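You operate a simulated robot arm through the tools that you are given. There is no shell and no other tool. Be economical: measure what you need, move in short steps, check, and stop when the job is done.

You run a simulated robot arm. Do the job below in one go: nothing can be reset, and whatever is moved stays where it is left.

JOB
Number the stations as on the plan, test the green-taped station's tally, then turn the test off.
Fine: its tally lamp lights after the numbers are set; other controls stay.

It is judged by the outcome, as a careful person would: the job done as asked, and still so three seconds after it is handed in. It fails if anything else is knocked over, pushed out of place, dropped, spilled or broken.

ROBOT AND FRAMES
A 7-joint arm with a fingered hand, fixed in place. Base frame: the origin is at the foot of the arm, x ahead of it, y to its left, z up. Readings come in mm, degrees, newtons and seconds.
With the tool pointing down near the work surface it reaches from about 320 to 720 mm from the base axis. Its first joint turns from -166.0 to 166.0 degrees. Payload 4 kg.
Tool frame: the origin (TCP) lies between the finger pads and is the grasp point; the fingertips stand 26 mm ahead of it; z points along the fingers, y is the line along which they close. Largest opening 148 mm; the body of the gripper starts 73 mm behind the TCP. The gripper is a hand of 3 fingers: y runs from the thumb to the fingers, the wrist lies at [0, 0, -239] in the tool frame, and closing takes about 1.5 s.
Orientation is that of the tool frame in the base frame, as a unit quaternion [w, x, y, z]. With the fingers straight down and closing along the base's y, the tool's x points along the base's -x, its y along +y and its z along -z.

CONTROLS
- The arm moves only by the tool servo_tool. Its argument "commands" is a list of rows, each an object of numbers (a shift or turn left out is 0, a gripper value left out holds the last): "ax", "ay", "az": the turn, a rotation vector about the tool's x, y, z in degrees; "tx", "ty", "tz": the shift along the tool's x, y, z in cm. In form: [{"ax": .., "ay": .., "az": .., "tx": .., "ty": .., "tz": ..}, ...]. A call has 1 to 20 rows; each row is the pose to reach, as a shift and turn from the pose commanded when the call began, along the tool's axes at that moment. "hand" is the opening, from 0 (shut) to 1 (fully open), set as the call begins (left out, the last holds). Each row takes 0.2 s and may step no farther than 50 mm and 8.6 degrees from the row before; otherwise, or with a gripper value out of range, the whole call is refused. A pose out of reach is approached as far as the arm can. The call stops where the force on the tool passes 40 N (or 10 N more than at its start, if that is more) or the arm is blocked; 0.2 s more then pass. Each finger travels about 72 mm/s and halts on what it meets, pressing with about 28 N; the grip force reading is that of the motor and also rises with nothing between the fingers. The clock runs only during rows and for 0.2 s after the last one: add rows that repeat a pose to give the fingers time. It gives the time, the measured TCP pose, the force on the tool (base axes), the opening and the grip force at its end, in the units of the frame above (readings bear some noise), with the torque about the TCP (base axes, N m) and any sound that the robot's microphone picked up, and new pictures: "pictures" is both (left out), scene, wrist or none.
- Cameras (640 x 400 px; columns grow to the right, rows downward): "scene" is fixed at [399.7, -499, 1591.7]; the picture's right is [0.96, -0.29, 0.00], its down [-0.14, -0.47, -0.87] and it looks along [0.25, 0.84, -0.49] (base axes); focal length 350 px, centre (320, 200). "wrist" rides on the gripper at [68, -39, -90] in the tool frame; the picture's right is [0.50, 0.87, 0.00], its down [-0.66, 0.38, -0.65] and it looks along [-0.57, 0.33, 0.76] (tool axes); focal length 222 px, centre (320, 200). There is no depth. A picture from a camera that has moved, and an enlarged one, comes with that camera's place and axes in the base frame and with its lens.
- raise_lower(by): slides the trunk up (or, below 0, down) by that many mm; the arm rides with it, the base frame stays. It gives what a move gives, with no picture.
- curl_fingers(finger1, finger2, thumb_bend): sets how far each is bent, from 0 (flat) to 1 (curled in); at 0.3 the hand is open as for a grip, at 0.7 the pads meet at the TCP. One left out holds its place. A second passes; each finger stops where it meets its share of the squeeze, and holds until it gets a number again. A gripper value or a shape takes the hand back. It gives what a move gives, with no picture; readings hold the bend of each and the force on the fingers (four entries, about 0 where the hand has none), thumb and palm.
- preshape(shape): the hand has 3 fingers and takes this shape, open, in about a second: jaw (thumb against the fingers, like two jaws); tri (thumb and two fingers); tip (a fingertip pinch); poke (one finger out to press); point (the index stretched); flat (the hand flat); cup (the hand cupped); fist (a fist). The gripper value then closes the fingers along that shape, each until it touches; the sizes above hold for jaw. It gives what a move gives, with no picture.
- enlarge(camera, box): a new picture of the part [left, top, right, bottom] of that camera's present view, enlarged. It takes no simulated time.
- finish_job(): hands the job in; it is judged then, once.

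Work in short steps. Places have to be worked out from the pictures, the camera data and where the tool is seen: move nearer, look again, correct. Check each grasp and each placing, and mend what went wrong. You have 120 turns and 200 pictures in all, those below and enlarged ones among them. Open the gripper and draw the arm clear of the work before you hand the job in, unless the task says otherwise; then end with one line.

The tools are called after ">>>" as name(argument=value, ...) on one line, values as JSON. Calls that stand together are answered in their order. servo_tool: Moves the arm, as the interface text tells. Its arguments: {"type":"object","properties":{"commands":{"type":"array","items":{"type":"object","properties":{"ax":{"type":"number"},"ay":{"type":"number"},"az":{"type":"number"},"tx":{"type":"number"},"ty":{"type":"number"},"tz":{"type":"number"}}}},"hand":{"type":"number"},"pictures":{"type":"string","enum":["both","scene","wrist","none"]}},"required":["commands"]} The other tools are called the same way: raise_lower (by) slides the trunk up or down; preshape (shape) gives the hand a shape; curl_fingers (finger1, finger2, thumb_bend) moves the fingers one by one; enlarge (camera, box) takes an enlarged picture of a part of a camera's view; finish_job () hands the job in.

At the start:

```text
time: 0.0
tool_pos: [228.5, 229.7, 1392.3]
tool_rot: [0.0, 0.001, 1.0, 0.001]
contact_force: [0.3, 0.4, -0.2]
ft_torque: [0.04, 0.01, -0.03]
width: 148.0
grip_force: 0.0
shape: jaw
bend: [0.3, 0.3, 0.3]
finger forces: [0.1, 0.0, 0.1, 0.0, 0.0, 0.0]
trunk travel left (down, up): [-564.0, 26.0]
```

scene: 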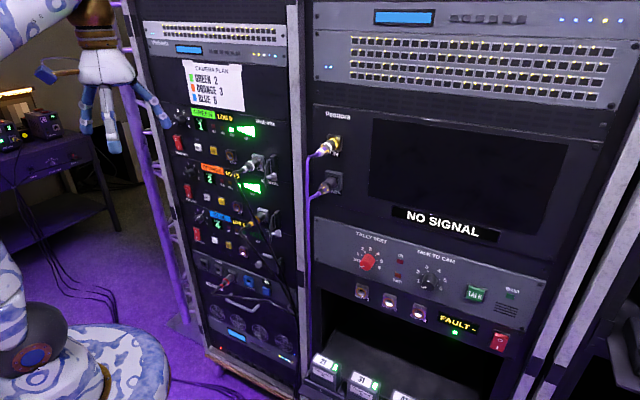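
wrist: 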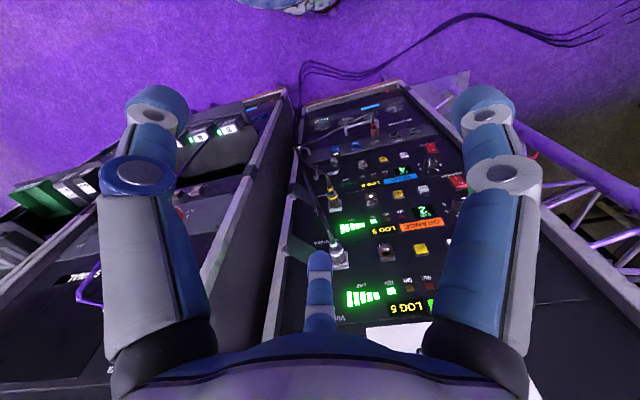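

I'll first look closely at the plan card, the stations and the tally panel.

>>> enlarge(camera="scene", box=[150, 50, 300, 150])

>>> enlarge(camera="scene", box=[160, 100, 300, 188])

>>> enlarge(camera="scene", box=[165, 155, 305, 243])

>>> enlarge(camera="scene", box=[310, 210, 530, 350])

```text
4.00 times, centred on (225, 100) of scene
camera zoom: at [399.7, -499.0, 1591.7], right [0.96, -0.29, 0.0], down [-0.14, -0.47, -0.87], along [0.25, 0.84, -0.49], focal length 1401 px, centre (700, 600)
```

zoom: 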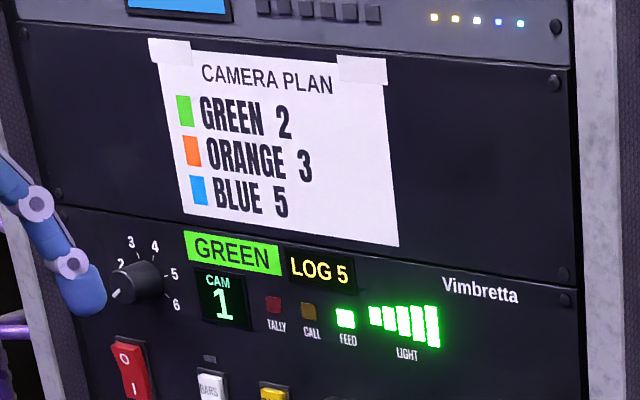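

```text
4.55 times, centred on (230, 144) of scene
camera zoom: at [399.7, -499.0, 1591.7], right [0.96, -0.29, 0.0], down [-0.14, -0.47, -0.87], along [0.25, 0.84, -0.49], focal length 1592 px, centre (729, 454)
```

zoom: 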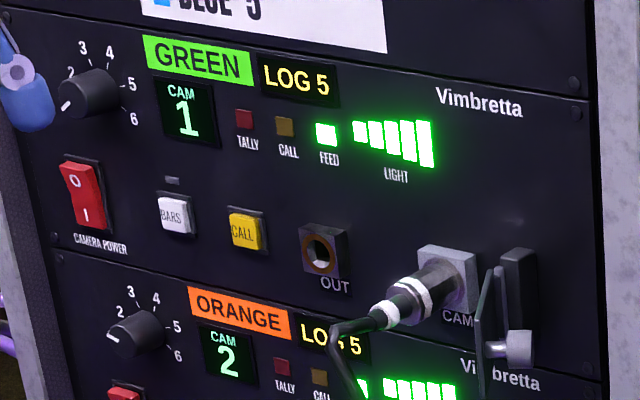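

```text
4.55 times, centred on (235, 199) of scene
camera zoom: at [399.7, -499.0, 1591.7], right [0.96, -0.29, 0.0], down [-0.14, -0.47, -0.87], along [0.25, 0.84, -0.49], focal length 1592 px, centre (706, 204)
```

zoom: 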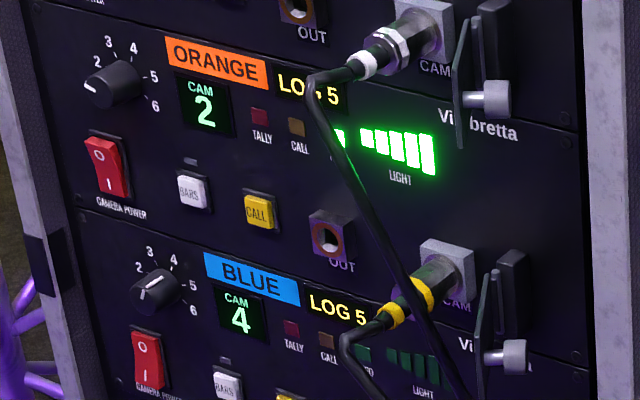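

```text
2.86 times, centred on (420, 280) of scene
camera zoom: at [399.7, -499.0, 1591.7], right [0.96, -0.29, 0.0], down [-0.14, -0.47, -0.87], along [0.25, 0.84, -0.49], focal length 1001 px, centre (34, -29)
```

zoom: 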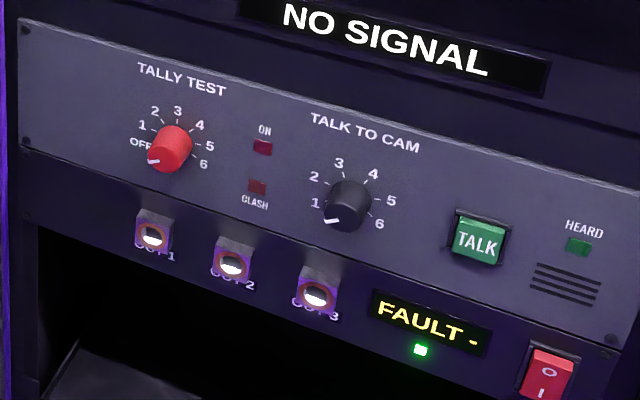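

From both pictures, I judge the left rack face to be a vertical plane with inward normal about (0.75, 0.66, 0), roughly 649 mm from the base axis. The number knobs sit near (291, 619) at z of about 1283, 1108 and 933. I turn the hand in yaw to face the rack first.

>>> servo_tool(commands=[{"az": -8.3}, {"az": -16.6}, {"az": -24.9}, {"az": -33.2}, {"az": -41.6}, {"az": -41.6}], pictures="none")

```text
time: 1.4
tool_pos: [228.5, 229.6, 1392.6]
tool_rot: [-0.001, -0.356, 0.935, -0.001]
contact_force: [0.2, -0.1, 0.3]
ft_torque: [0.03, -0.02, 0.0]
width: 147.9
grip_force: 0.1
shape: jaw
bend: [0.3, 0.3, 0.3]
finger forces: [0.1, 0.0, 0.0, 0.1, 0.1, 0.1]
trunk travel left (down, up): [-564.0, 26.0]
```

Yaw is right. Now I pitch the fingers up to horizontal about the wrist, which keeps the tips short of the rack.

>>> servo_tool(commands=[{"ay": -8.2, "tx": -3.4, "tz": -0.24}, {"ay": -16.4, "tx": -6.75, "tz": -0.97}, {"ay": -24.6, "tx": -9.95, "tz": -2.17}, {"ay": -32.8, "tx": -12.95, "tz": -3.81}, {"ay": -41, "tx": -15.68, "tz": -5.86}, {"ay": -49.2, "tx": -18.09, "tz": -8.28}, {"ay": -57.4, "tx": -20.13, "tz": -11.02}, {"ay": -65.6, "tx": -21.77, "tz": -14.03}, {"ay": -73.8, "tx": -22.95, "tz": -17.23}, {"ay": -82, "tx": -23.67, "tz": -20.57}, {"ay": -90, "tx": -23.9, "tz": -23.9}, {"ay": -90, "tx": -23.9, "tz": -23.9}])

```text
time: 4.0
tool_pos: [407.0, 387.1, 1634.0]
tool_rot: [0.662, -0.25, 0.661, 0.25]
contact_force: [0.2, 0.1, -0.3]
ft_torque: [-0.01, 0.02, 0.01]
width: 148.0
grip_force: 0.1
shape: jaw
bend: [0.3, 0.3, 0.3]
finger forces: [0.1, 0.0, 0.1, 0.1, 0.0, 0.1]
trunk travel left (down, up): [-564.0, 26.0]
camera wrist: at [364.7, 300.0, 1566.6], right [-0.57, 0.65, -0.5], down [-0.74, -0.15, 0.65], along [0.35, 0.75, 0.57], focal length 222 px, centre (320, 200)
```

scene: 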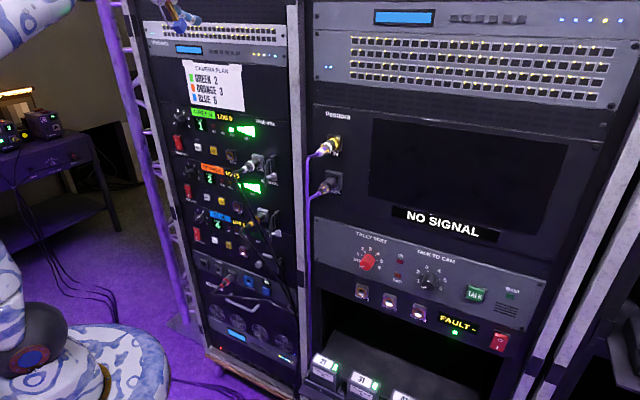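
wrist: 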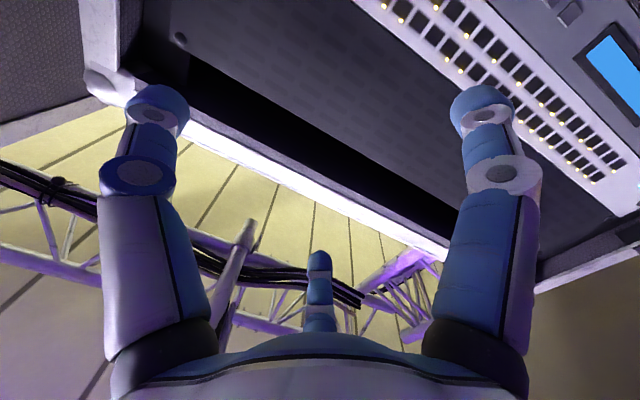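

The hand is now level. I move left in line with the number knobs and back off a little, then lower the trunk.

>>> servo_tool(commands=[{"ty": 4, "tz": -1.2}, {"ty": 8, "tz": -2.4}, {"ty": 12, "tz": -3.6}, {"ty": 16, "tz": -4.8}, {"ty": 20, "tz": -6}, {"ty": 24.5, "tz": -6}, {"ty": 24.5, "tz": -6}], pictures="none")

>>> raise_lower(by=-450)

>>> servo_tool(commands=[{}])

```text
time: 5.6
tool_pos: [200.0, 532.1, 1632.8]
tool_rot: [0.661, -0.251, 0.661, 0.251]
contact_force: [0.2, -0.7, -0.8]
ft_torque: [0.01, -0.03, 0.02]
width: 147.9
grip_force: 0.1
shape: jaw
bend: [0.3, 0.3, 0.3]
finger forces: [0.0, 0.0, 0.0, 0.1, 0.1, 0.1]
trunk travel left (down, up): [-564.0, 26.0]
```

```text
refused: -450 is not a number from -400 to 400
```

```text
time: 6.0
tool_pos: [200.3, 532.4, 1633.4]
tool_rot: [0.661, -0.251, 0.661, 0.251]
contact_force: [0.2, 1.1, 0.6]
ft_torque: [0.0, -0.01, 0.02]
width: 147.9
grip_force: 0.0
shape: jaw
bend: [0.3, 0.3, 0.3]
finger forces: [0.0, 0.1, 0.0, 0.1, 0.0, 0.0]
trunk travel left (down, up): [-564.0, 26.0]
camera wrist: at [157.4, 445.2, 1565.6], right [-0.57, 0.65, -0.5], down [-0.74, -0.15, 0.66], along [0.35, 0.75, 0.57], focal length 222 px, centre (320, 200)
```

scene: 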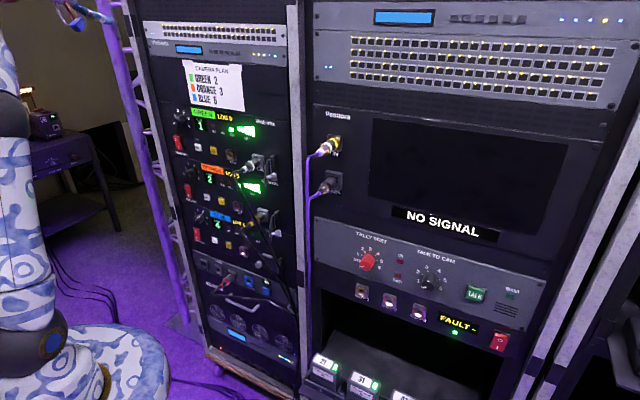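
wrist: 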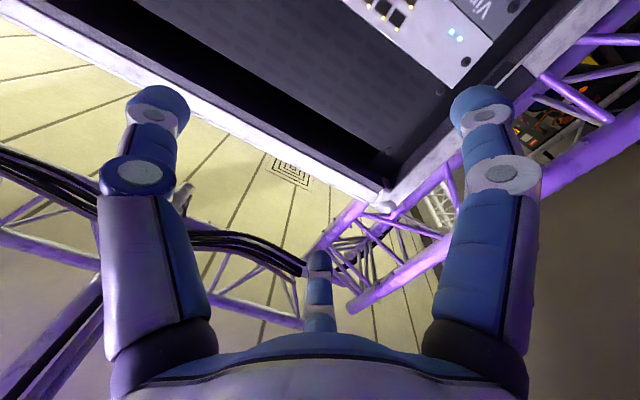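

The path is clear and the truss is behind the rack's edge. I lower the trunk by 400, then look.

>>> raise_lower(by=-400)

>>> servo_tool(commands=[{}])

```text
time: 9.8
tool_pos: [199.0, 531.0, 1232.7]
tool_rot: [0.661, -0.251, 0.661, 0.251]
contact_force: [0.0, 0.2, -0.6]
ft_torque: [-0.02, 0.0, 0.02]
width: 147.7
grip_force: 0.1
shape: jaw
bend: [0.3, 0.3, 0.3]
finger forces: [0.1, 0.1, 0.0, 0.0, 0.0, 0.0]
trunk travel left (down, up): [-164.0, 426.0]
```

```text
time: 10.2
tool_pos: [200.3, 532.2, 1232.6]
tool_rot: [0.661, -0.252, 0.661, 0.252]
contact_force: [-0.2, -0.4, 0.0]
ft_torque: [-0.02, -0.01, 0.02]
width: 147.6
grip_force: 0.0
shape: jaw
bend: [0.3, 0.3, 0.3]
finger forces: [0.1, 0.0, 0.0, 0.0, 0.1, 0.0]
trunk travel left (down, up): [-164.0, 426.0]
camera wrist: at [157.4, 445.0, 1165.6], right [-0.58, 0.65, -0.5], down [-0.74, -0.15, 0.66], along [0.35, 0.75, 0.57], focal length 222 px, centre (320, 200)
```

scene: 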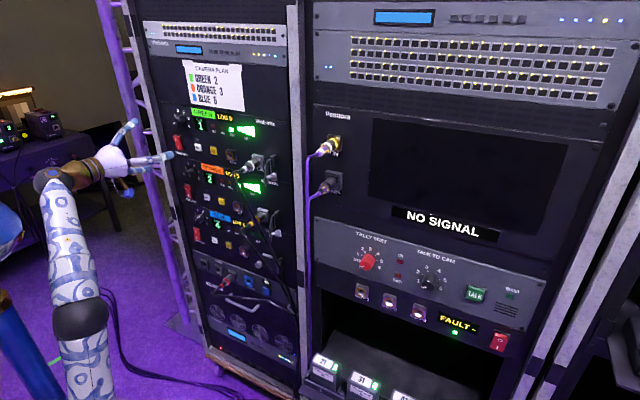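
wrist: 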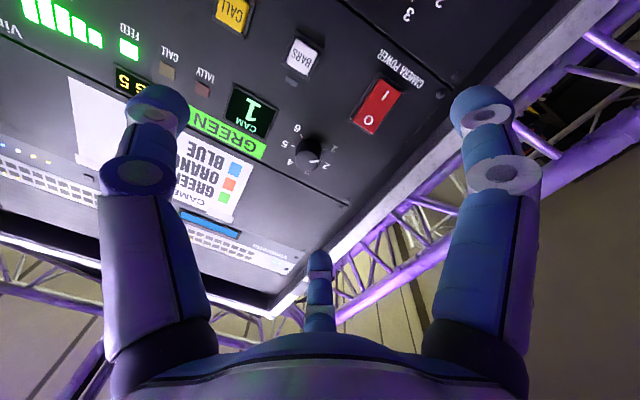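

By triangulation the green knob is at about (291, 636, 1278), and the panel normal is nearer 44.5° than 41.6°. The knobs are spaced about 177 mm, so the blue one should be near z = 924. To avoid duplicate numbers I go blue first, then orange, then green.

>>> raise_lower(by=-160)

>>> servo_tool(commands=[{"ax": -3, "tx": 4}, {"ax": -3, "tx": 8}, {"ax": -3, "tx": 12}, {"ax": -3, "tx": 14.8, "ty": 1}, {"ax": -3, "tx": 14.8, "ty": 1, "tz": 2}, {"ax": -3, "tx": 14.8, "ty": 1, "tz": 2}], hand=0.5)

```text
time: 12.1
tool_pos: [200.7, 532.3, 1072.6]
tool_rot: [0.661, -0.251, 0.661, 0.252]
contact_force: [-0.6, 0.6, 0.3]
ft_torque: [0.0, -0.01, -0.01]
width: 147.9
grip_force: 0.2
shape: jaw
bend: [0.3, 0.3, 0.3]
finger forces: [0.1, 0.0, 0.0, 0.0, 0.1, 0.0]
trunk travel left (down, up): [-4.0, 586.0]
```

```text
time: 13.5
tool_pos: [204.2, 554.1, 925.6]
tool_rot: [0.654, -0.268, 0.654, 0.269]
contact_force: [0.0, -0.3, -0.4]
ft_torque: [0.0, 0.02, 0.0]
width: 74.6
grip_force: 0.0
shape: jaw
bend: [0.36, 0.36, 0.7]
finger forces: [0.0, 0.1, 0.0, 0.1, 0.0, 0.0]
trunk travel left (down, up): [-4.0, 586.0]
camera wrist: at [168.2, 465.0, 857.7], right [-0.61, 0.62, -0.5], down [-0.73, -0.19, 0.66], along [0.31, 0.76, 0.57], focal length 222 px, centre (320, 200)
```

scene: 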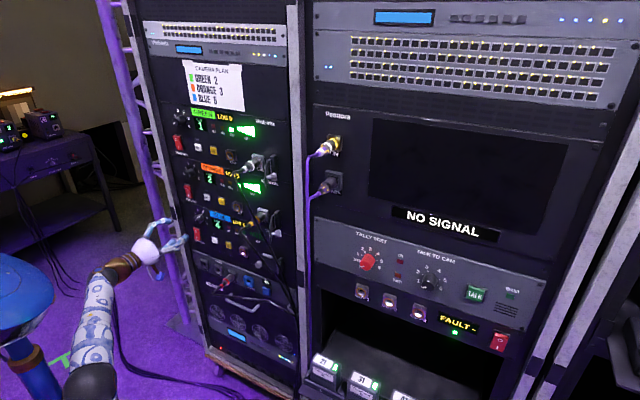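
wrist: 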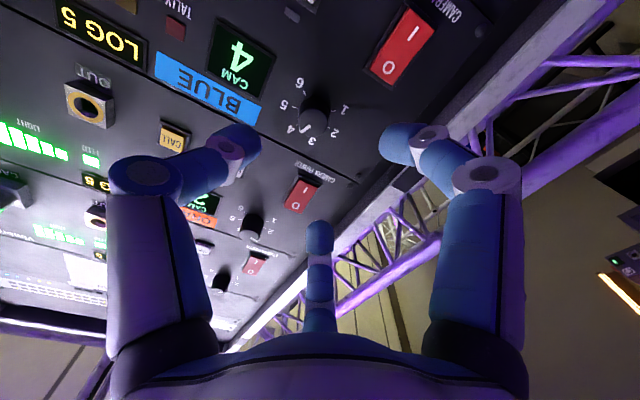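

The blue knob triangulates to about (289.5, 629, 927). I centre on it, shifting about 6 mm right and 2 mm up, and advance 65 mm.

>>> servo_tool(commands=[{"ty": -0.65, "tx": -0.2, "tz": 2}, {"ty": -0.65, "tx": -0.2, "tz": 4}, {"ty": -0.65, "tx": -0.2, "tz": 6.5}, {"ty": -0.65, "tx": -0.2, "tz": 6.5}])

>>> enlarge(camera="wrist", box=[200, 50, 440, 250])

>>> enlarge(camera="scene", box=[110, 180, 250, 268])

```text
time: 14.5
tool_pos: [256.9, 592.3, 926.0]
tool_rot: [0.654, -0.269, 0.654, 0.268]
contact_force: [-0.3, -0.4, 0.4]
ft_torque: [0.01, -0.03, -0.02]
width: 74.5
grip_force: 0.1
shape: jaw
bend: [0.36, 0.36, 0.7]
finger forces: [0.1, 0.0, 0.0, 0.0, 0.0, 0.0]
trunk travel left (down, up): [-4.0, 586.0]
camera wrist: at [220.2, 504.8, 859.5], right [-0.61, 0.62, -0.5], down [-0.73, -0.19, 0.66], along [0.31, 0.76, 0.57], focal length 222 px, centre (320, 200)
```

scene: 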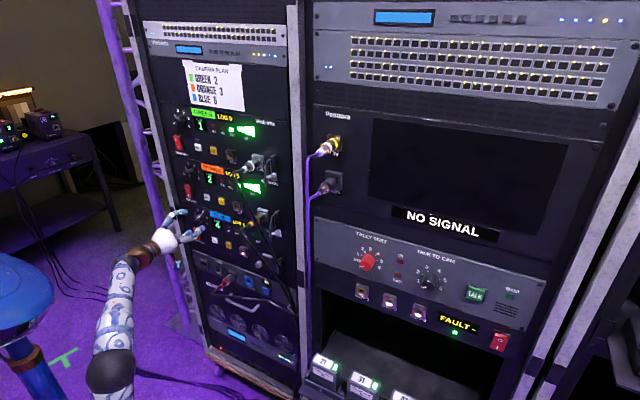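
wrist: 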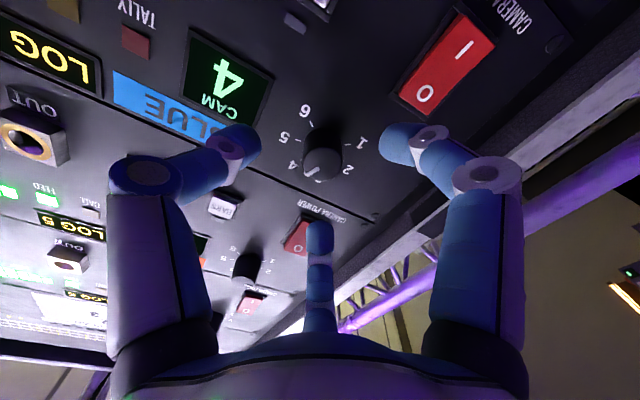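

```text
2.00 times, centred on (320, 150) of wrist
camera zoom: at [220.2, 504.8, 859.5], right [-0.61, 0.62, -0.5], down [-0.73, -0.19, 0.66], along [0.31, 0.76, 0.57], focal length 444 px, centre (320, 300)
```

zoom: 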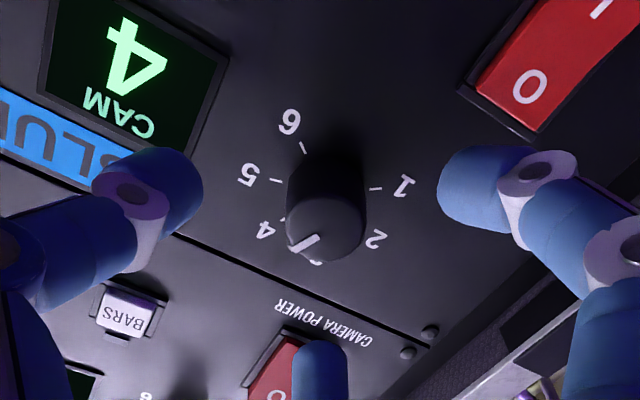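

```text
4.55 times, centred on (180, 224) of scene
camera zoom: at [399.7, -499.0, 1591.7], right [0.96, -0.29, 0.0], down [-0.14, -0.47, -0.87], along [0.25, 0.84, -0.49], focal length 1592 px, centre (956, 91)
```

zoom: 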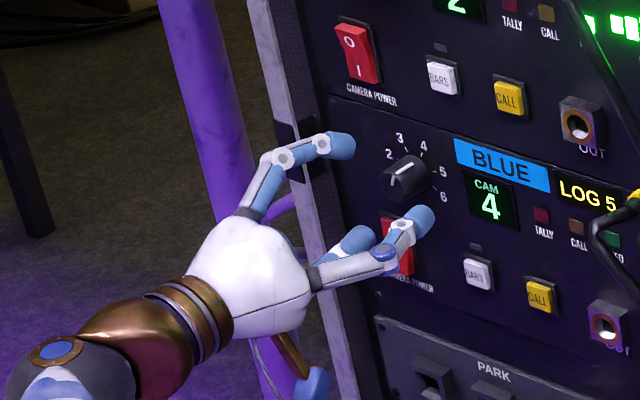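

The three fingers sit like a three-jaw chuck around the knob's axis, whose front is about 9 mm ahead of the tips. The power switch is clear of the lower finger. I advance 24 mm and close.

>>> servo_tool(commands=[{"tz": 1.0}, {"tz": 2.0}, {"tz": 2.4}, {"tz": 2.4}], pictures="wrist")

>>> enlarge(camera="scene", box=[110, 180, 250, 268])

```text
time: 15.5
tool_pos: [276.1, 610.9, 926.6]
tool_rot: [0.655, -0.268, 0.654, 0.268]
contact_force: [-0.4, -0.6, -0.6]
ft_torque: [0.0, -0.02, 0.02]
width: 74.4
grip_force: 0.0
shape: jaw
bend: [0.36, 0.36, 0.7]
finger forces: [0.1, 0.1, 0.0, 0.0, 0.0, 0.0]
trunk travel left (down, up): [-4.0, 586.0]
camera wrist: at [238.0, 521.6, 858.8], right [-0.61, 0.62, -0.5], down [-0.73, -0.19, 0.66], along [0.31, 0.76, 0.57], focal length 222 px, centre (320, 200)
```

wrist: 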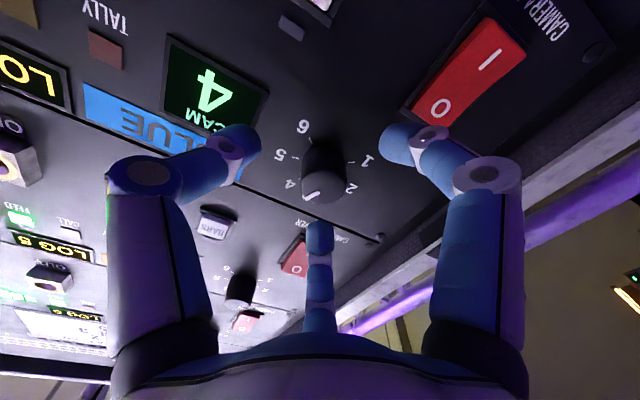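

```text
4.55 times, centred on (180, 224) of scene
camera zoom: at [399.7, -499.0, 1591.7], right [0.96, -0.29, 0.0], down [-0.14, -0.47, -0.87], along [0.25, 0.84, -0.49], focal length 1592 px, centre (956, 91)
```

zoom: 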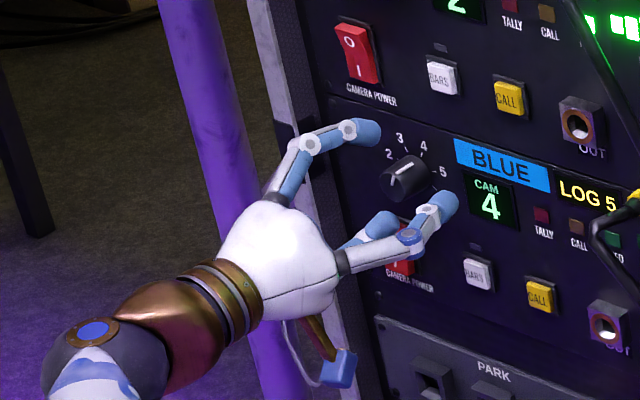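

The knob is centred with about 13 mm of overlap, and the panel is about 15 mm beyond the tips. I go 5 mm deeper and close on it.

>>> servo_tool(commands=[{"tz": 0.5}, {"tz": 0.5}], pictures="none")

>>> servo_tool(commands=[{}, {}, {}, {}, {}], hand=0.15, pictures="wrist")

```text
time: 16.1
tool_pos: [278.8, 613.6, 925.7]
tool_rot: [0.654, -0.268, 0.654, 0.268]
contact_force: [-0.2, 0.3, 0.0]
ft_torque: [-0.01, 0.02, 0.0]
width: 74.5
grip_force: 0.0
shape: jaw
bend: [0.36, 0.36, 0.7]
finger forces: [0.0, 0.0, 0.0, 0.0, 0.0, 0.0]
trunk travel left (down, up): [-4.0, 586.0]
```

```text
time: 17.3
tool_pos: [277.4, 614.2, 926.8]
tool_rot: [0.654, -0.269, 0.654, 0.269]
contact_force: [-2.2, 0.2, 1.3]
ft_torque: [0.03, -0.03, 0.04]
width: 23.1
grip_force: 0.2
shape: jaw
bend: [0.74, 0.74, 0.7]
finger forces: [1.0, 2.4, 0.0, 0.1, 0.0, 0.0]
trunk travel left (down, up): [-4.0, 586.0]
camera wrist: at [240.8, 525.4, 859.0], right [-0.61, 0.62, -0.5], down [-0.73, -0.19, 0.66], along [0.31, 0.76, 0.57], focal length 222 px, centre (320, 200)
```

wrist: 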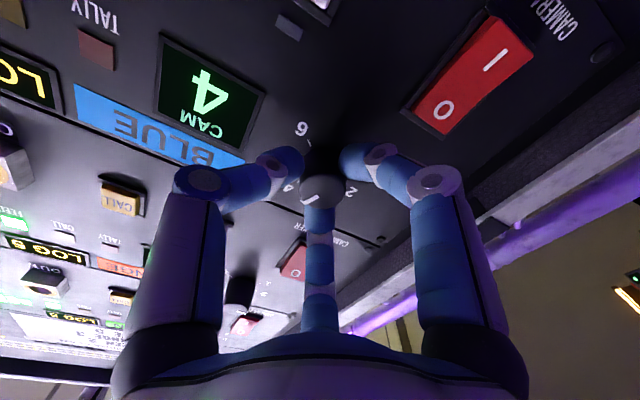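

The fingers just touch the knob, so I close fully to grip it.

>>> servo_tool(commands=[{}, {}, {}, {}], hand=0.0, pictures="wrist")

>>> enlarge(camera="wrist", box=[220, 80, 420, 240])

```text
time: 18.3
tool_pos: [279.3, 614.3, 925.4]
tool_rot: [0.654, -0.268, 0.655, 0.268]
contact_force: [2.6, 2.6, 0.0]
ft_torque: [0.0, -0.02, 0.02]
width: 20.5
grip_force: 27.8
shape: jaw
bend: [0.75, 0.75, 0.7]
finger forces: [22.9, 25.5, 0.1, 0.0, 24.7, 0.1]
trunk travel left (down, up): [-4.0, 586.0]
camera wrist: at [241.6, 525.4, 858.7], right [-0.61, 0.62, -0.5], down [-0.73, -0.19, 0.66], along [0.31, 0.76, 0.57], focal length 222 px, centre (320, 200)
```

wrist: 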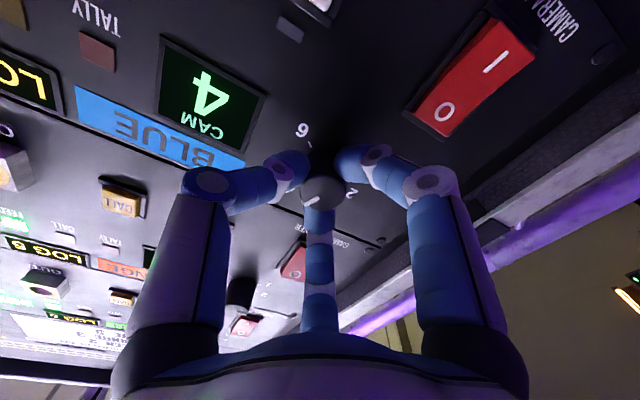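

```text
2.50 times, centred on (320, 160) of wrist
camera zoom: at [241.6, 525.4, 858.7], right [-0.61, 0.62, -0.5], down [-0.73, -0.19, 0.66], along [0.31, 0.76, 0.57], focal length 555 px, centre (320, 300)
```

zoom: 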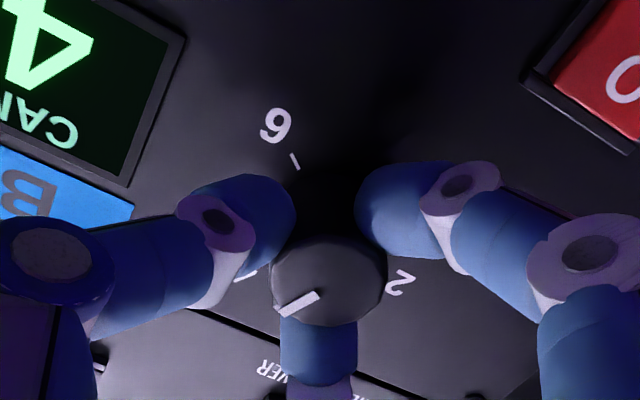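

The grip is even on all three fingers. I turn clockwise in steps and check the display.

>>> servo_tool(commands=[{"az": 6}, {"az": 12}, {"az": 18}, {"az": 24}, {"az": 30}, {"az": 30}], pictures="wrist")

```text
time: 19.7
tool_pos: [279.1, 614.7, 926.3]
tool_rot: [0.561, -0.09, 0.701, 0.43]
contact_force: [-3.5, 3.9, -3.9]
ft_torque: [-0.07, 0.08, 0.08]
width: 19.9
grip_force: 28.6
shape: jaw
bend: [0.74, 0.75, 0.7]
finger forces: [28.3, 24.5, 0.0, 0.0, 24.5, 0.1]
trunk travel left (down, up): [-4.0, 586.0]
camera wrist: at [214.1, 553.3, 848.3], right [-0.7, 0.71, 0.0], down [-0.46, -0.46, 0.76], along [0.54, 0.53, 0.65], focal length 222 px, centre (320, 200)
```

wrist: 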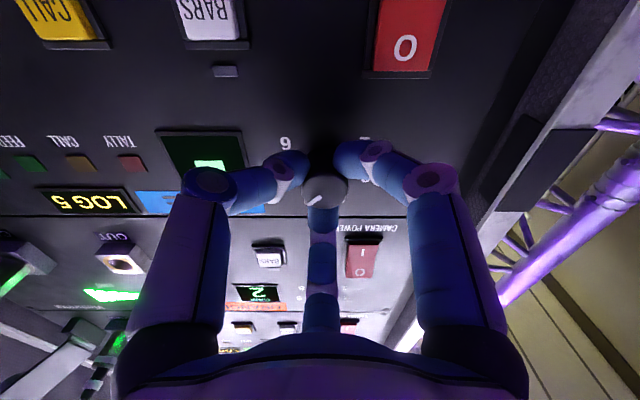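

The display shows "–", so the knob is between positions. I turn a little further.

>>> servo_tool(commands=[{"az": 4}, {"az": 8}, {"az": 8}], pictures="wrist")

>>> enlarge(camera="wrist", box=[140, 80, 420, 240])

```text
time: 20.5
tool_pos: [278.5, 614.7, 925.8]
tool_rot: [0.531, -0.04, 0.707, 0.466]
contact_force: [-3.4, 4.5, -4.0]
ft_torque: [-0.06, 0.06, 0.15]
width: 19.7
grip_force: 28.0
shape: jaw
bend: [0.74, 0.75, 0.7]
finger forces: [28.6, 23.7, 0.0, 0.0, 24.8, 0.1]
trunk travel left (down, up): [-4.0, 586.0]
camera wrist: at [206.8, 560.9, 849.4], right [-0.7, 0.7, 0.14], down [-0.39, -0.53, 0.75], along [0.6, 0.47, 0.65], focal length 222 px, centre (320, 200)
```

wrist: 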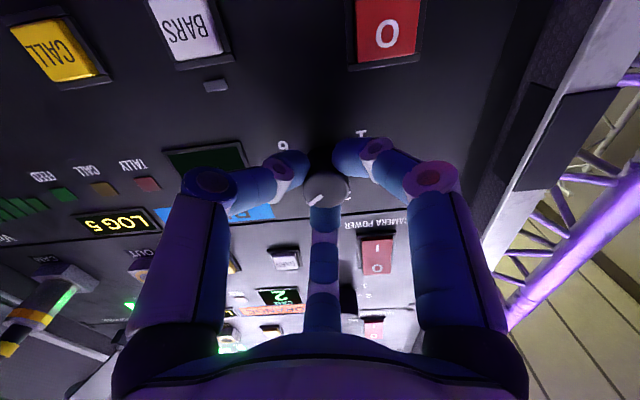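

```text
2.29 times, centred on (280, 160) of wrist
camera zoom: at [206.8, 560.9, 849.4], right [-0.7, 0.7, 0.14], down [-0.39, -0.53, 0.75], along [0.6, 0.47, 0.65], focal length 508 px, centre (411, 291)
```

zoom: 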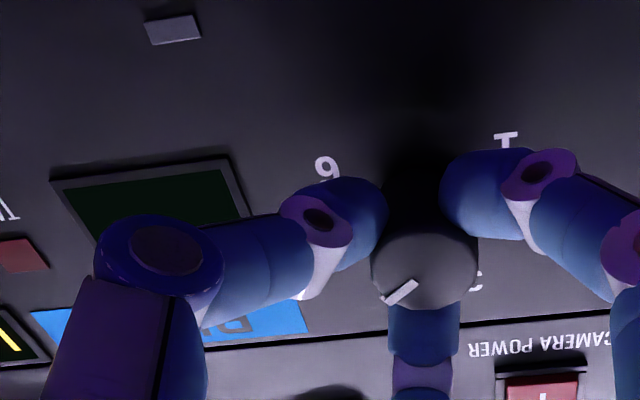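

The knob turns with the hand. I check the display and pointer in the scene camera.

>>> enlarge(camera="scene", box=[170, 190, 250, 240])

```text
8.00 times, centred on (210, 215) of scene
camera zoom: at [399.7, -499.0, 1591.7], right [0.96, -0.29, 0.0], down [-0.14, -0.47, -0.87], along [0.25, 0.84, -0.49], focal length 2802 px, centre (1200, 80)
```

zoom: 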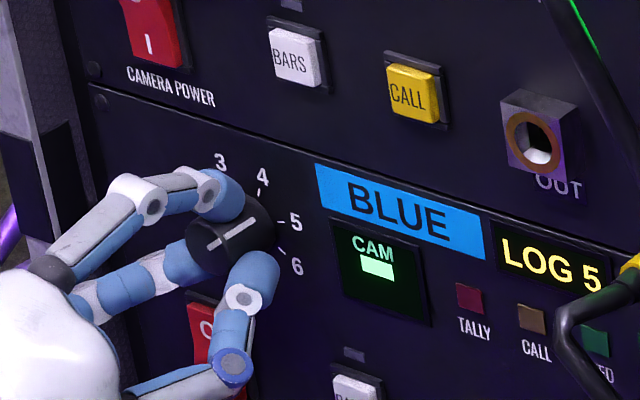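

The pointer is between 4 and 5, nearing 5. I turn a bit more.

>>> servo_tool(commands=[{"az": 4}, {"az": 8}, {"az": 8}], pictures="none")

>>> enlarge(camera="scene", box=[170, 190, 250, 240])

```text
time: 21.3
tool_pos: [278.6, 615.7, 925.7]
tool_rot: [0.498, 0.008, 0.707, 0.502]
contact_force: [-2.4, 6.0, -4.2]
ft_torque: [-0.08, 0.1, 0.12]
width: 19.7
grip_force: 27.4
shape: jaw
bend: [0.74, 0.75, 0.7]
finger forces: [28.4, 23.4, 0.0, 0.1, 24.5, 0.0]
trunk travel left (down, up): [-4.0, 586.0]
```

```text
8.00 times, centred on (210, 215) of scene
camera zoom: at [399.7, -499.0, 1591.7], right [0.96, -0.29, 0.0], down [-0.14, -0.47, -0.87], along [0.25, 0.84, -0.49], focal length 2802 px, centre (1200, 80)
```

zoom: 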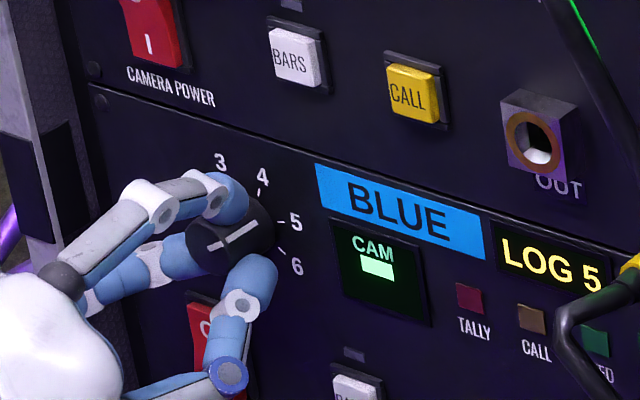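

The display still shows "–", so I continue in small steps.

>>> servo_tool(commands=[{"az": 3}, {"az": 6}, {"az": 6}], pictures="none")

>>> enlarge(camera="scene", box=[170, 190, 250, 240])

```text
time: 22.1
tool_pos: [279.7, 615.2, 925.8]
tool_rot: [0.47, 0.046, 0.706, 0.528]
contact_force: [-3.6, 2.4, -5.0]
ft_torque: [-0.16, 0.1, 0.09]
width: 19.6
grip_force: 28.3
shape: jaw
bend: [0.74, 0.75, 0.7]
finger forces: [28.4, 22.9, 0.0, 0.1, 27.6, 0.1]
trunk travel left (down, up): [-4.0, 586.0]
```

```text
8.00 times, centred on (210, 215) of scene
camera zoom: at [399.7, -499.0, 1591.7], right [0.96, -0.29, 0.0], down [-0.14, -0.47, -0.87], along [0.25, 0.84, -0.49], focal length 2802 px, centre (1200, 80)
```

zoom: 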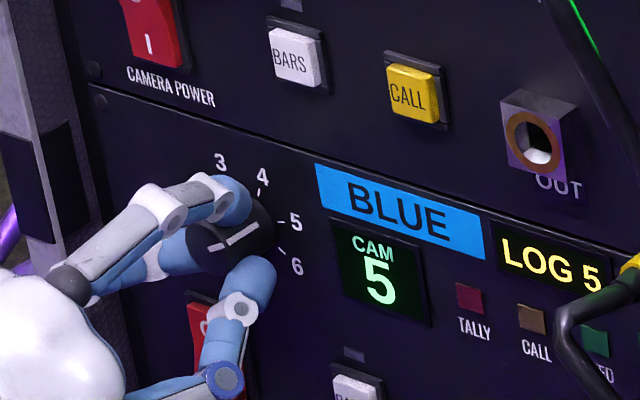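

Blue now shows 5. I release it gently and back straight off.

>>> servo_tool(commands=[{}, {}, {}, {}, {}], hand=0.5, pictures="none")

>>> servo_tool(commands=[{"tz": -2}, {"tz": -5}, {"tz": -8}, {"tz": -8}], pictures="wrist")

>>> enlarge(camera="scene", box=[160, 150, 250, 240])

```text
time: 23.3
tool_pos: [278.8, 613.1, 927.7]
tool_rot: [0.471, 0.045, 0.705, 0.529]
contact_force: [0.1, -0.6, -0.2]
ft_torque: [-0.01, 0.03, -0.03]
width: 73.3
grip_force: 0.0
shape: jaw
bend: [0.36, 0.36, 0.7]
finger forces: [0.0, 0.1, 0.0, 0.0, 0.0, 0.0]
trunk travel left (down, up): [-4.0, 586.0]
```

```text
time: 24.3
tool_pos: [221.9, 555.8, 926.9]
tool_rot: [0.471, 0.045, 0.706, 0.528]
contact_force: [0.2, 0.2, 0.3]
ft_torque: [0.0, 0.02, 0.0]
width: 73.6
grip_force: 0.1
shape: jaw
bend: [0.36, 0.36, 0.7]
finger forces: [0.0, 0.0, 0.1, 0.0, 0.0, 0.0]
trunk travel left (down, up): [-4.0, 586.0]
camera wrist: at [136.8, 516.1, 855.5], right [-0.65, 0.66, 0.38], down [-0.27, -0.66, 0.7], along [0.71, 0.36, 0.61], focal length 222 px, centre (320, 200)
```

wrist: 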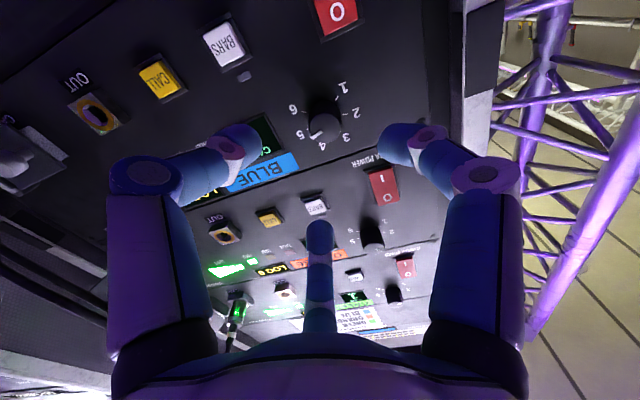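

```text
4.44 times, centred on (205, 195) of scene
camera zoom: at [399.7, -499.0, 1591.7], right [0.96, -0.29, 0.0], down [-0.14, -0.47, -0.87], along [0.25, 0.84, -0.49], focal length 1556 px, centre (831, 222)
```

zoom: 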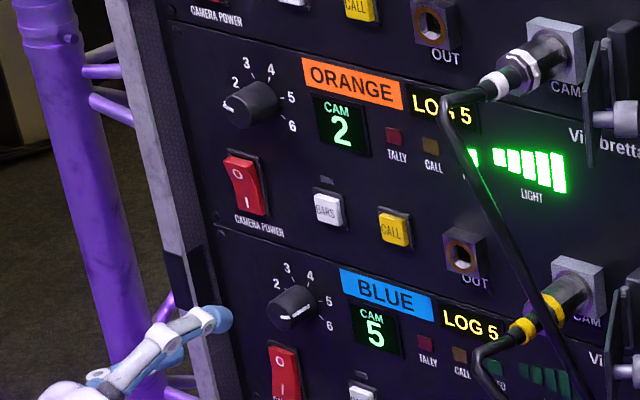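

Blue is set and holds. I turn the hand back and raise the trunk 175 mm to the orange knob.

>>> raise_lower(by=175)

>>> servo_tool(commands=[{"az": -7.5}, {"az": -15}, {"az": -22.5}, {"az": -30}, {"az": -37.5}, {"az": -45}, {"az": -52}, {"az": -52, "tz": 2.5}, {"az": -52, "tz": 2.5}], pictures="wrist")

>>> enlarge(camera="scene", box=[110, 130, 250, 218])

```text
time: 26.2
tool_pos: [222.8, 557.1, 1102.1]
tool_rot: [0.471, 0.045, 0.706, 0.527]
contact_force: [-0.4, -0.7, 0.0]
ft_torque: [0.0, 0.01, -0.01]
width: 73.4
grip_force: 0.1
shape: jaw
bend: [0.36, 0.36, 0.7]
finger forces: [0.0, 0.0, 0.0, 0.0, 0.0, 0.1]
trunk travel left (down, up): [-179.0, 411.0]
```

```text
time: 28.2
tool_pos: [241.3, 574.2, 1102.2]
tool_rot: [0.654, -0.269, 0.654, 0.268]
contact_force: [0.1, -0.4, 0.1]
ft_torque: [-0.03, -0.04, -0.01]
width: 73.7
grip_force: 0.1
shape: jaw
bend: [0.36, 0.36, 0.7]
finger forces: [0.1, 0.1, 0.0, 0.0, 0.0, 0.1]
trunk travel left (down, up): [-179.0, 411.0]
camera wrist: at [203.5, 485.1, 1035.8], right [-0.61, 0.62, -0.5], down [-0.73, -0.19, 0.66], along [0.31, 0.76, 0.57], focal length 222 px, centre (320, 200)
```

wrist: 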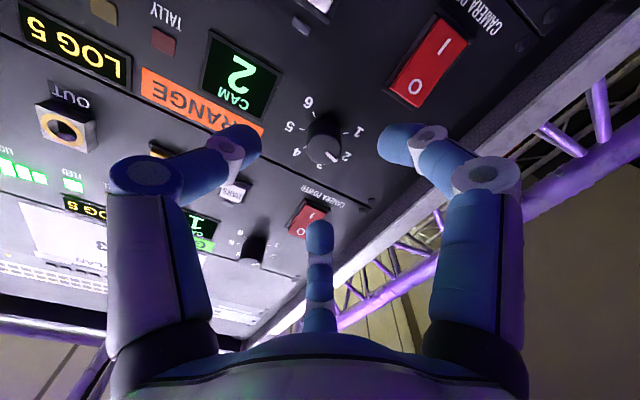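

```text
4.55 times, centred on (180, 174) of scene
camera zoom: at [399.7, -499.0, 1591.7], right [0.96, -0.29, 0.0], down [-0.14, -0.47, -0.87], along [0.25, 0.84, -0.49], focal length 1592 px, centre (956, 318)
```

zoom: 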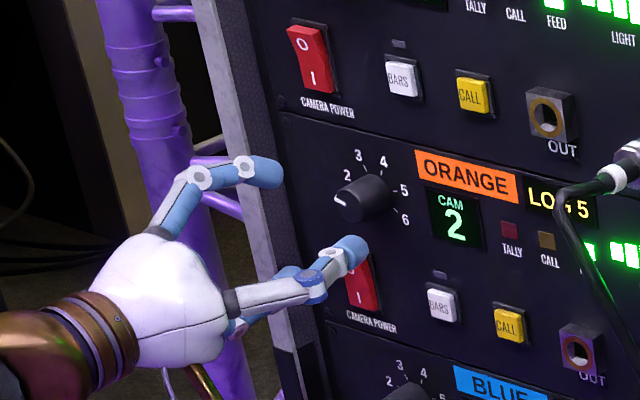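

The orange knob is in line with the hand to within about 2 mm. I advance 55 mm with a small correction and grip.

>>> servo_tool(commands=[{"ty": 0.1, "tz": 2}, {"ty": 0.1, "tz": 4}, {"ty": 0.1, "tz": 5}, {"ty": 0.1, "tz": 5.5}, {"ty": 0.1, "tz": 5.5}], pictures="none")

>>> servo_tool(commands=[{}, {}, {}, {}, {}, {}, {}], hand=0.0, pictures="wrist")

```text
time: 29.4
tool_pos: [278.7, 612.3, 1103.7]
tool_rot: [0.655, -0.268, 0.654, 0.268]
contact_force: [0.7, -0.6, 1.2]
ft_torque: [-0.01, -0.04, 0.02]
width: 73.3
grip_force: 0.0
shape: jaw
bend: [0.36, 0.36, 0.7]
finger forces: [0.0, 0.0, 0.0, 0.1, 0.1, 0.0]
trunk travel left (down, up): [-179.0, 411.0]
```

```text
time: 31.0
tool_pos: [279.0, 612.2, 1101.5]
tool_rot: [0.654, -0.268, 0.655, 0.268]
contact_force: [2.4, -0.3, 0.2]
ft_torque: [-0.01, 0.0, -0.02]
width: 19.8
grip_force: 27.9
shape: jaw
bend: [0.74, 0.75, 0.7]
finger forces: [22.7, 25.0, 0.0, 0.1, 25.0, 0.0]
trunk travel left (down, up): [-179.0, 411.0]
camera wrist: at [241.2, 523.9, 1035.5], right [-0.61, 0.62, -0.5], down [-0.73, -0.19, 0.66], along [0.31, 0.76, 0.57], focal length 222 px, centre (320, 200)
```

wrist: 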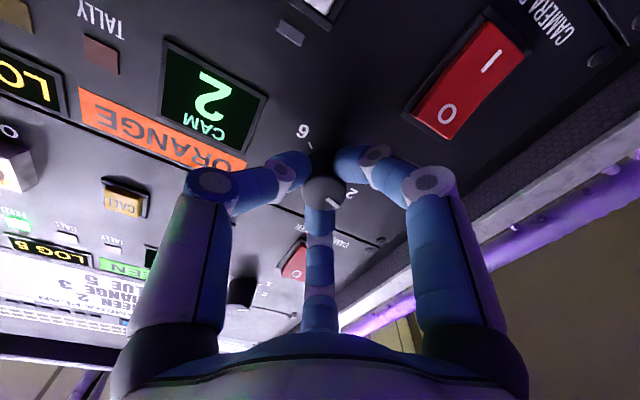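

The grip is good. I turn clockwise by 48° and then check.

>>> servo_tool(commands=[{"az": 6}, {"az": 12}, {"az": 18}, {"az": 24}, {"az": 30}, {"az": 36}, {"az": 42}, {"az": 48}, {"az": 48}], pictures="none")

>>> enlarge(camera="scene", box=[165, 145, 245, 195])

```text
time: 33.0
tool_pos: [277.4, 615.4, 1102.0]
tool_rot: [0.488, 0.022, 0.707, 0.511]
contact_force: [-9.1, -3.0, -10.9]
ft_torque: [-0.16, 0.18, 0.08]
width: 19.7
grip_force: 28.0
shape: jaw
bend: [0.74, 0.76, 0.7]
finger forces: [26.6, 24.2, 0.0, 0.1, 31.6, 0.0]
trunk travel left (down, up): [-179.0, 411.0]
```

```text
8.00 times, centred on (205, 170) of scene
camera zoom: at [399.7, -499.0, 1591.7], right [0.96, -0.29, 0.0], down [-0.14, -0.47, -0.87], along [0.25, 0.84, -0.49], focal length 2802 px, centre (1240, 440)
```

zoom: 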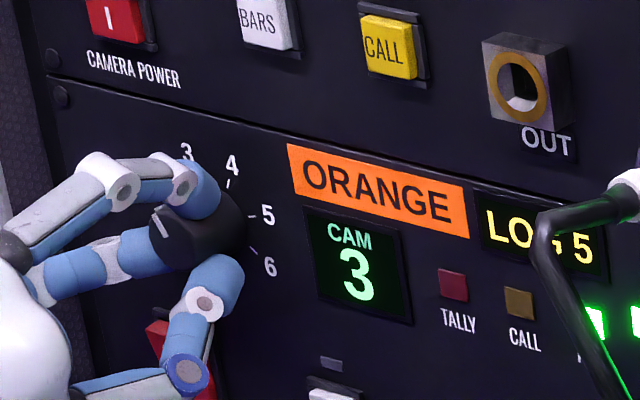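

Orange shows 3. I release, back off, rise 175 mm and turn the hand back.

>>> servo_tool(commands=[{}, {}, {}, {}, {}], hand=0.5, pictures="none")

>>> servo_tool(commands=[{"tz": -2}, {"tz": -4}, {"tz": -5.5}, {"tz": -5.5}], pictures="none")

>>> raise_lower(by=175)

>>> servo_tool(commands=[{"az": -7}, {"az": -14}, {"az": -21}, {"az": -28}, {"az": -35}, {"az": -42}, {"az": -48}, {"az": -48}], pictures="wrist")

>>> enlarge(camera="scene", box=[130, 90, 270, 240])

```text
time: 34.2
tool_pos: [278.0, 614.2, 1102.7]
tool_rot: [0.488, 0.021, 0.707, 0.511]
contact_force: [-0.4, -0.2, 0.4]
ft_torque: [-0.01, 0.0, 0.01]
width: 73.5
grip_force: 0.1
shape: jaw
bend: [0.36, 0.36, 0.7]
finger forces: [0.1, 0.1, 0.1, 0.0, 0.1, 0.1]
trunk travel left (down, up): [-179.0, 411.0]
```

```text
time: 35.2
tool_pos: [240.1, 576.5, 1103.9]
tool_rot: [0.489, 0.021, 0.707, 0.511]
contact_force: [0.3, 0.5, 0.3]
ft_torque: [0.01, 0.01, -0.05]
width: 73.4
grip_force: 0.1
shape: jaw
bend: [0.36, 0.36, 0.7]
finger forces: [0.0, 0.1, 0.0, 0.0, 0.1, 0.1]
trunk travel left (down, up): [-179.0, 411.0]
```

```text
time: 37.2
tool_pos: [240.8, 576.3, 1278.9]
tool_rot: [0.489, 0.022, 0.707, 0.511]
contact_force: [-0.4, -0.1, 0.1]
ft_torque: [0.03, 0.01, 0.0]
width: 73.7
grip_force: 0.0
shape: jaw
bend: [0.36, 0.36, 0.7]
finger forces: [0.0, 0.0, 0.1, 0.1, 0.0, 0.0]
trunk travel left (down, up): [-354.0, 236.0]
```

```text
time: 39.0
tool_pos: [240.3, 577.6, 1278.9]
tool_rot: [0.654, -0.268, 0.654, 0.268]
contact_force: [-0.6, 0.1, -0.4]
ft_torque: [0.02, 0.0, 0.0]
width: 73.5
grip_force: 0.1
shape: jaw
bend: [0.36, 0.36, 0.7]
finger forces: [0.0, 0.0, 0.0, 0.0, 0.0, 0.0]
trunk travel left (down, up): [-354.0, 236.0]
camera wrist: at [202.9, 487.1, 1211.3], right [-0.61, 0.62, -0.5], down [-0.73, -0.19, 0.65], along [0.31, 0.76, 0.57], focal length 222 px, centre (320, 200)
```

wrist: 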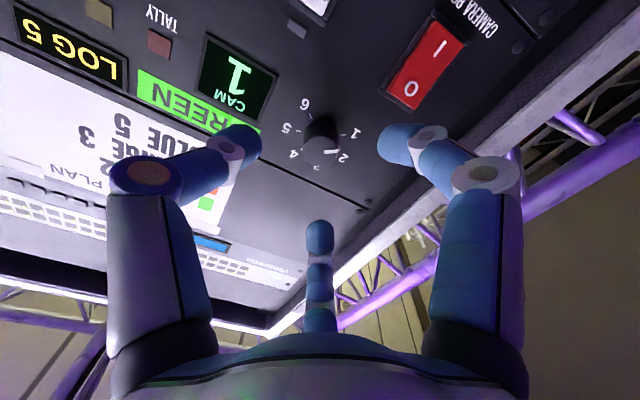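

```text
2.67 times, centred on (200, 165) of scene
camera zoom: at [399.7, -499.0, 1591.7], right [0.96, -0.29, 0.0], down [-0.14, -0.47, -0.87], along [0.25, 0.84, -0.49], focal length 934 px, centre (640, 293)
```

zoom: 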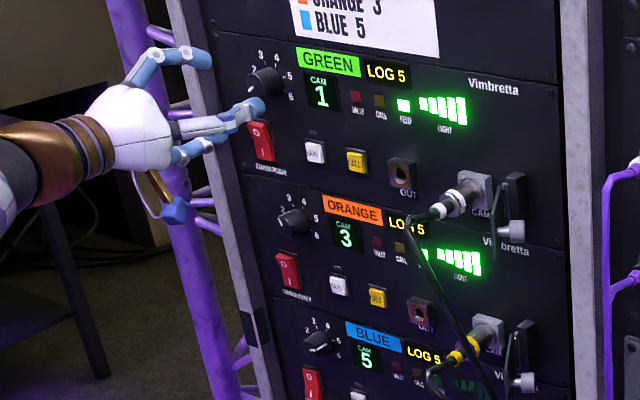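

Orange is 3 and blue is 5. The green knob is aligned, so I advance 54 mm and grip.

>>> servo_tool(commands=[{"tz": 2}, {"tz": 4}, {"tz": 5}, {"tz": 5.4}, {"tz": 5.4}], pictures="none")

>>> servo_tool(commands=[{}, {}, {}, {}, {}, {}, {}], hand=0.0, pictures="wrist")

```text
time: 40.2
tool_pos: [278.2, 615.4, 1277.5]
tool_rot: [0.653, -0.269, 0.654, 0.27]
contact_force: [-0.3, 0.2, 0.1]
ft_torque: [-0.01, 0.01, 0.0]
width: 73.4
grip_force: 0.0
shape: jaw
bend: [0.36, 0.36, 0.7]
finger forces: [0.0, 0.0, 0.0, 0.0, 0.1, 0.0]
trunk travel left (down, up): [-354.0, 236.0]
```

```text
time: 41.8
tool_pos: [279.8, 614.4, 1277.3]
tool_rot: [0.655, -0.268, 0.654, 0.268]
contact_force: [3.5, 0.2, -0.1]
ft_torque: [0.03, 0.04, -0.05]
width: 20.0
grip_force: 28.4
shape: jaw
bend: [0.74, 0.76, 0.7]
finger forces: [22.8, 24.8, 0.1, 0.0, 25.1, 0.0]
trunk travel left (down, up): [-354.0, 236.0]
camera wrist: at [242.2, 525.9, 1210.5], right [-0.61, 0.62, -0.5], down [-0.73, -0.19, 0.66], along [0.31, 0.76, 0.57], focal length 222 px, centre (320, 200)
```

wrist: 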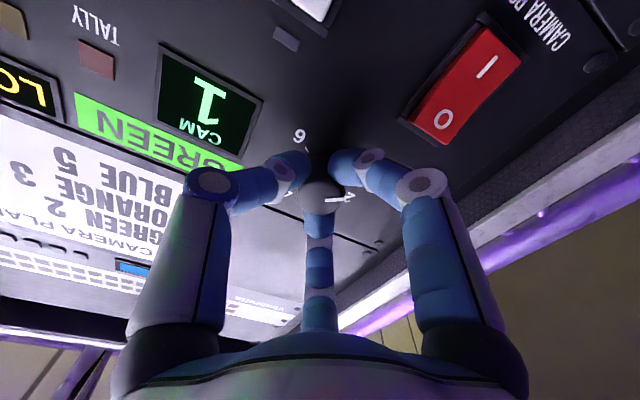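

The grip is good. I turn clockwise by 48°.

>>> servo_tool(commands=[{"az": 6}, {"az": 12}, {"az": 18}, {"az": 24}, {"az": 30}, {"az": 36}, {"az": 42}, {"az": 48}, {"az": 48}], pictures="none")

>>> enlarge(camera="scene", box=[160, 100, 240, 150])

```text
time: 43.8
tool_pos: [279.1, 617.0, 1276.5]
tool_rot: [0.488, 0.021, 0.708, 0.51]
contact_force: [-0.7, 10.6, 0.0]
ft_torque: [-0.07, 0.02, 0.19]
width: 19.2
grip_force: 28.2
shape: jaw
bend: [0.73, 0.76, 0.7]
finger forces: [27.6, 23.1, 0.1, 0.0, 22.5, 0.0]
trunk travel left (down, up): [-354.0, 236.0]
```

```text
8.00 times, centred on (200, 125) of scene
camera zoom: at [399.7, -499.0, 1591.7], right [0.96, -0.29, 0.0], down [-0.14, -0.47, -0.87], along [0.25, 0.84, -0.49], focal length 2802 px, centre (1280, 800)
```

zoom: 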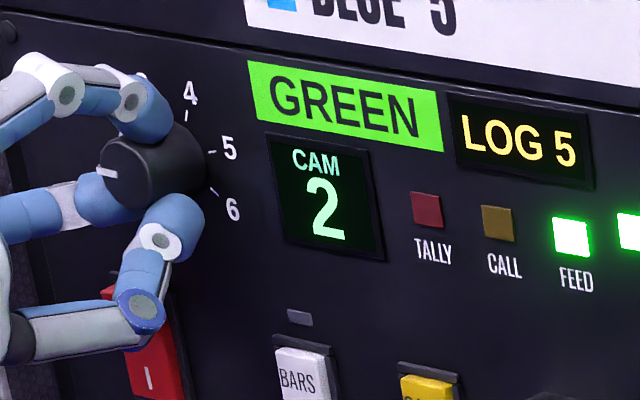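

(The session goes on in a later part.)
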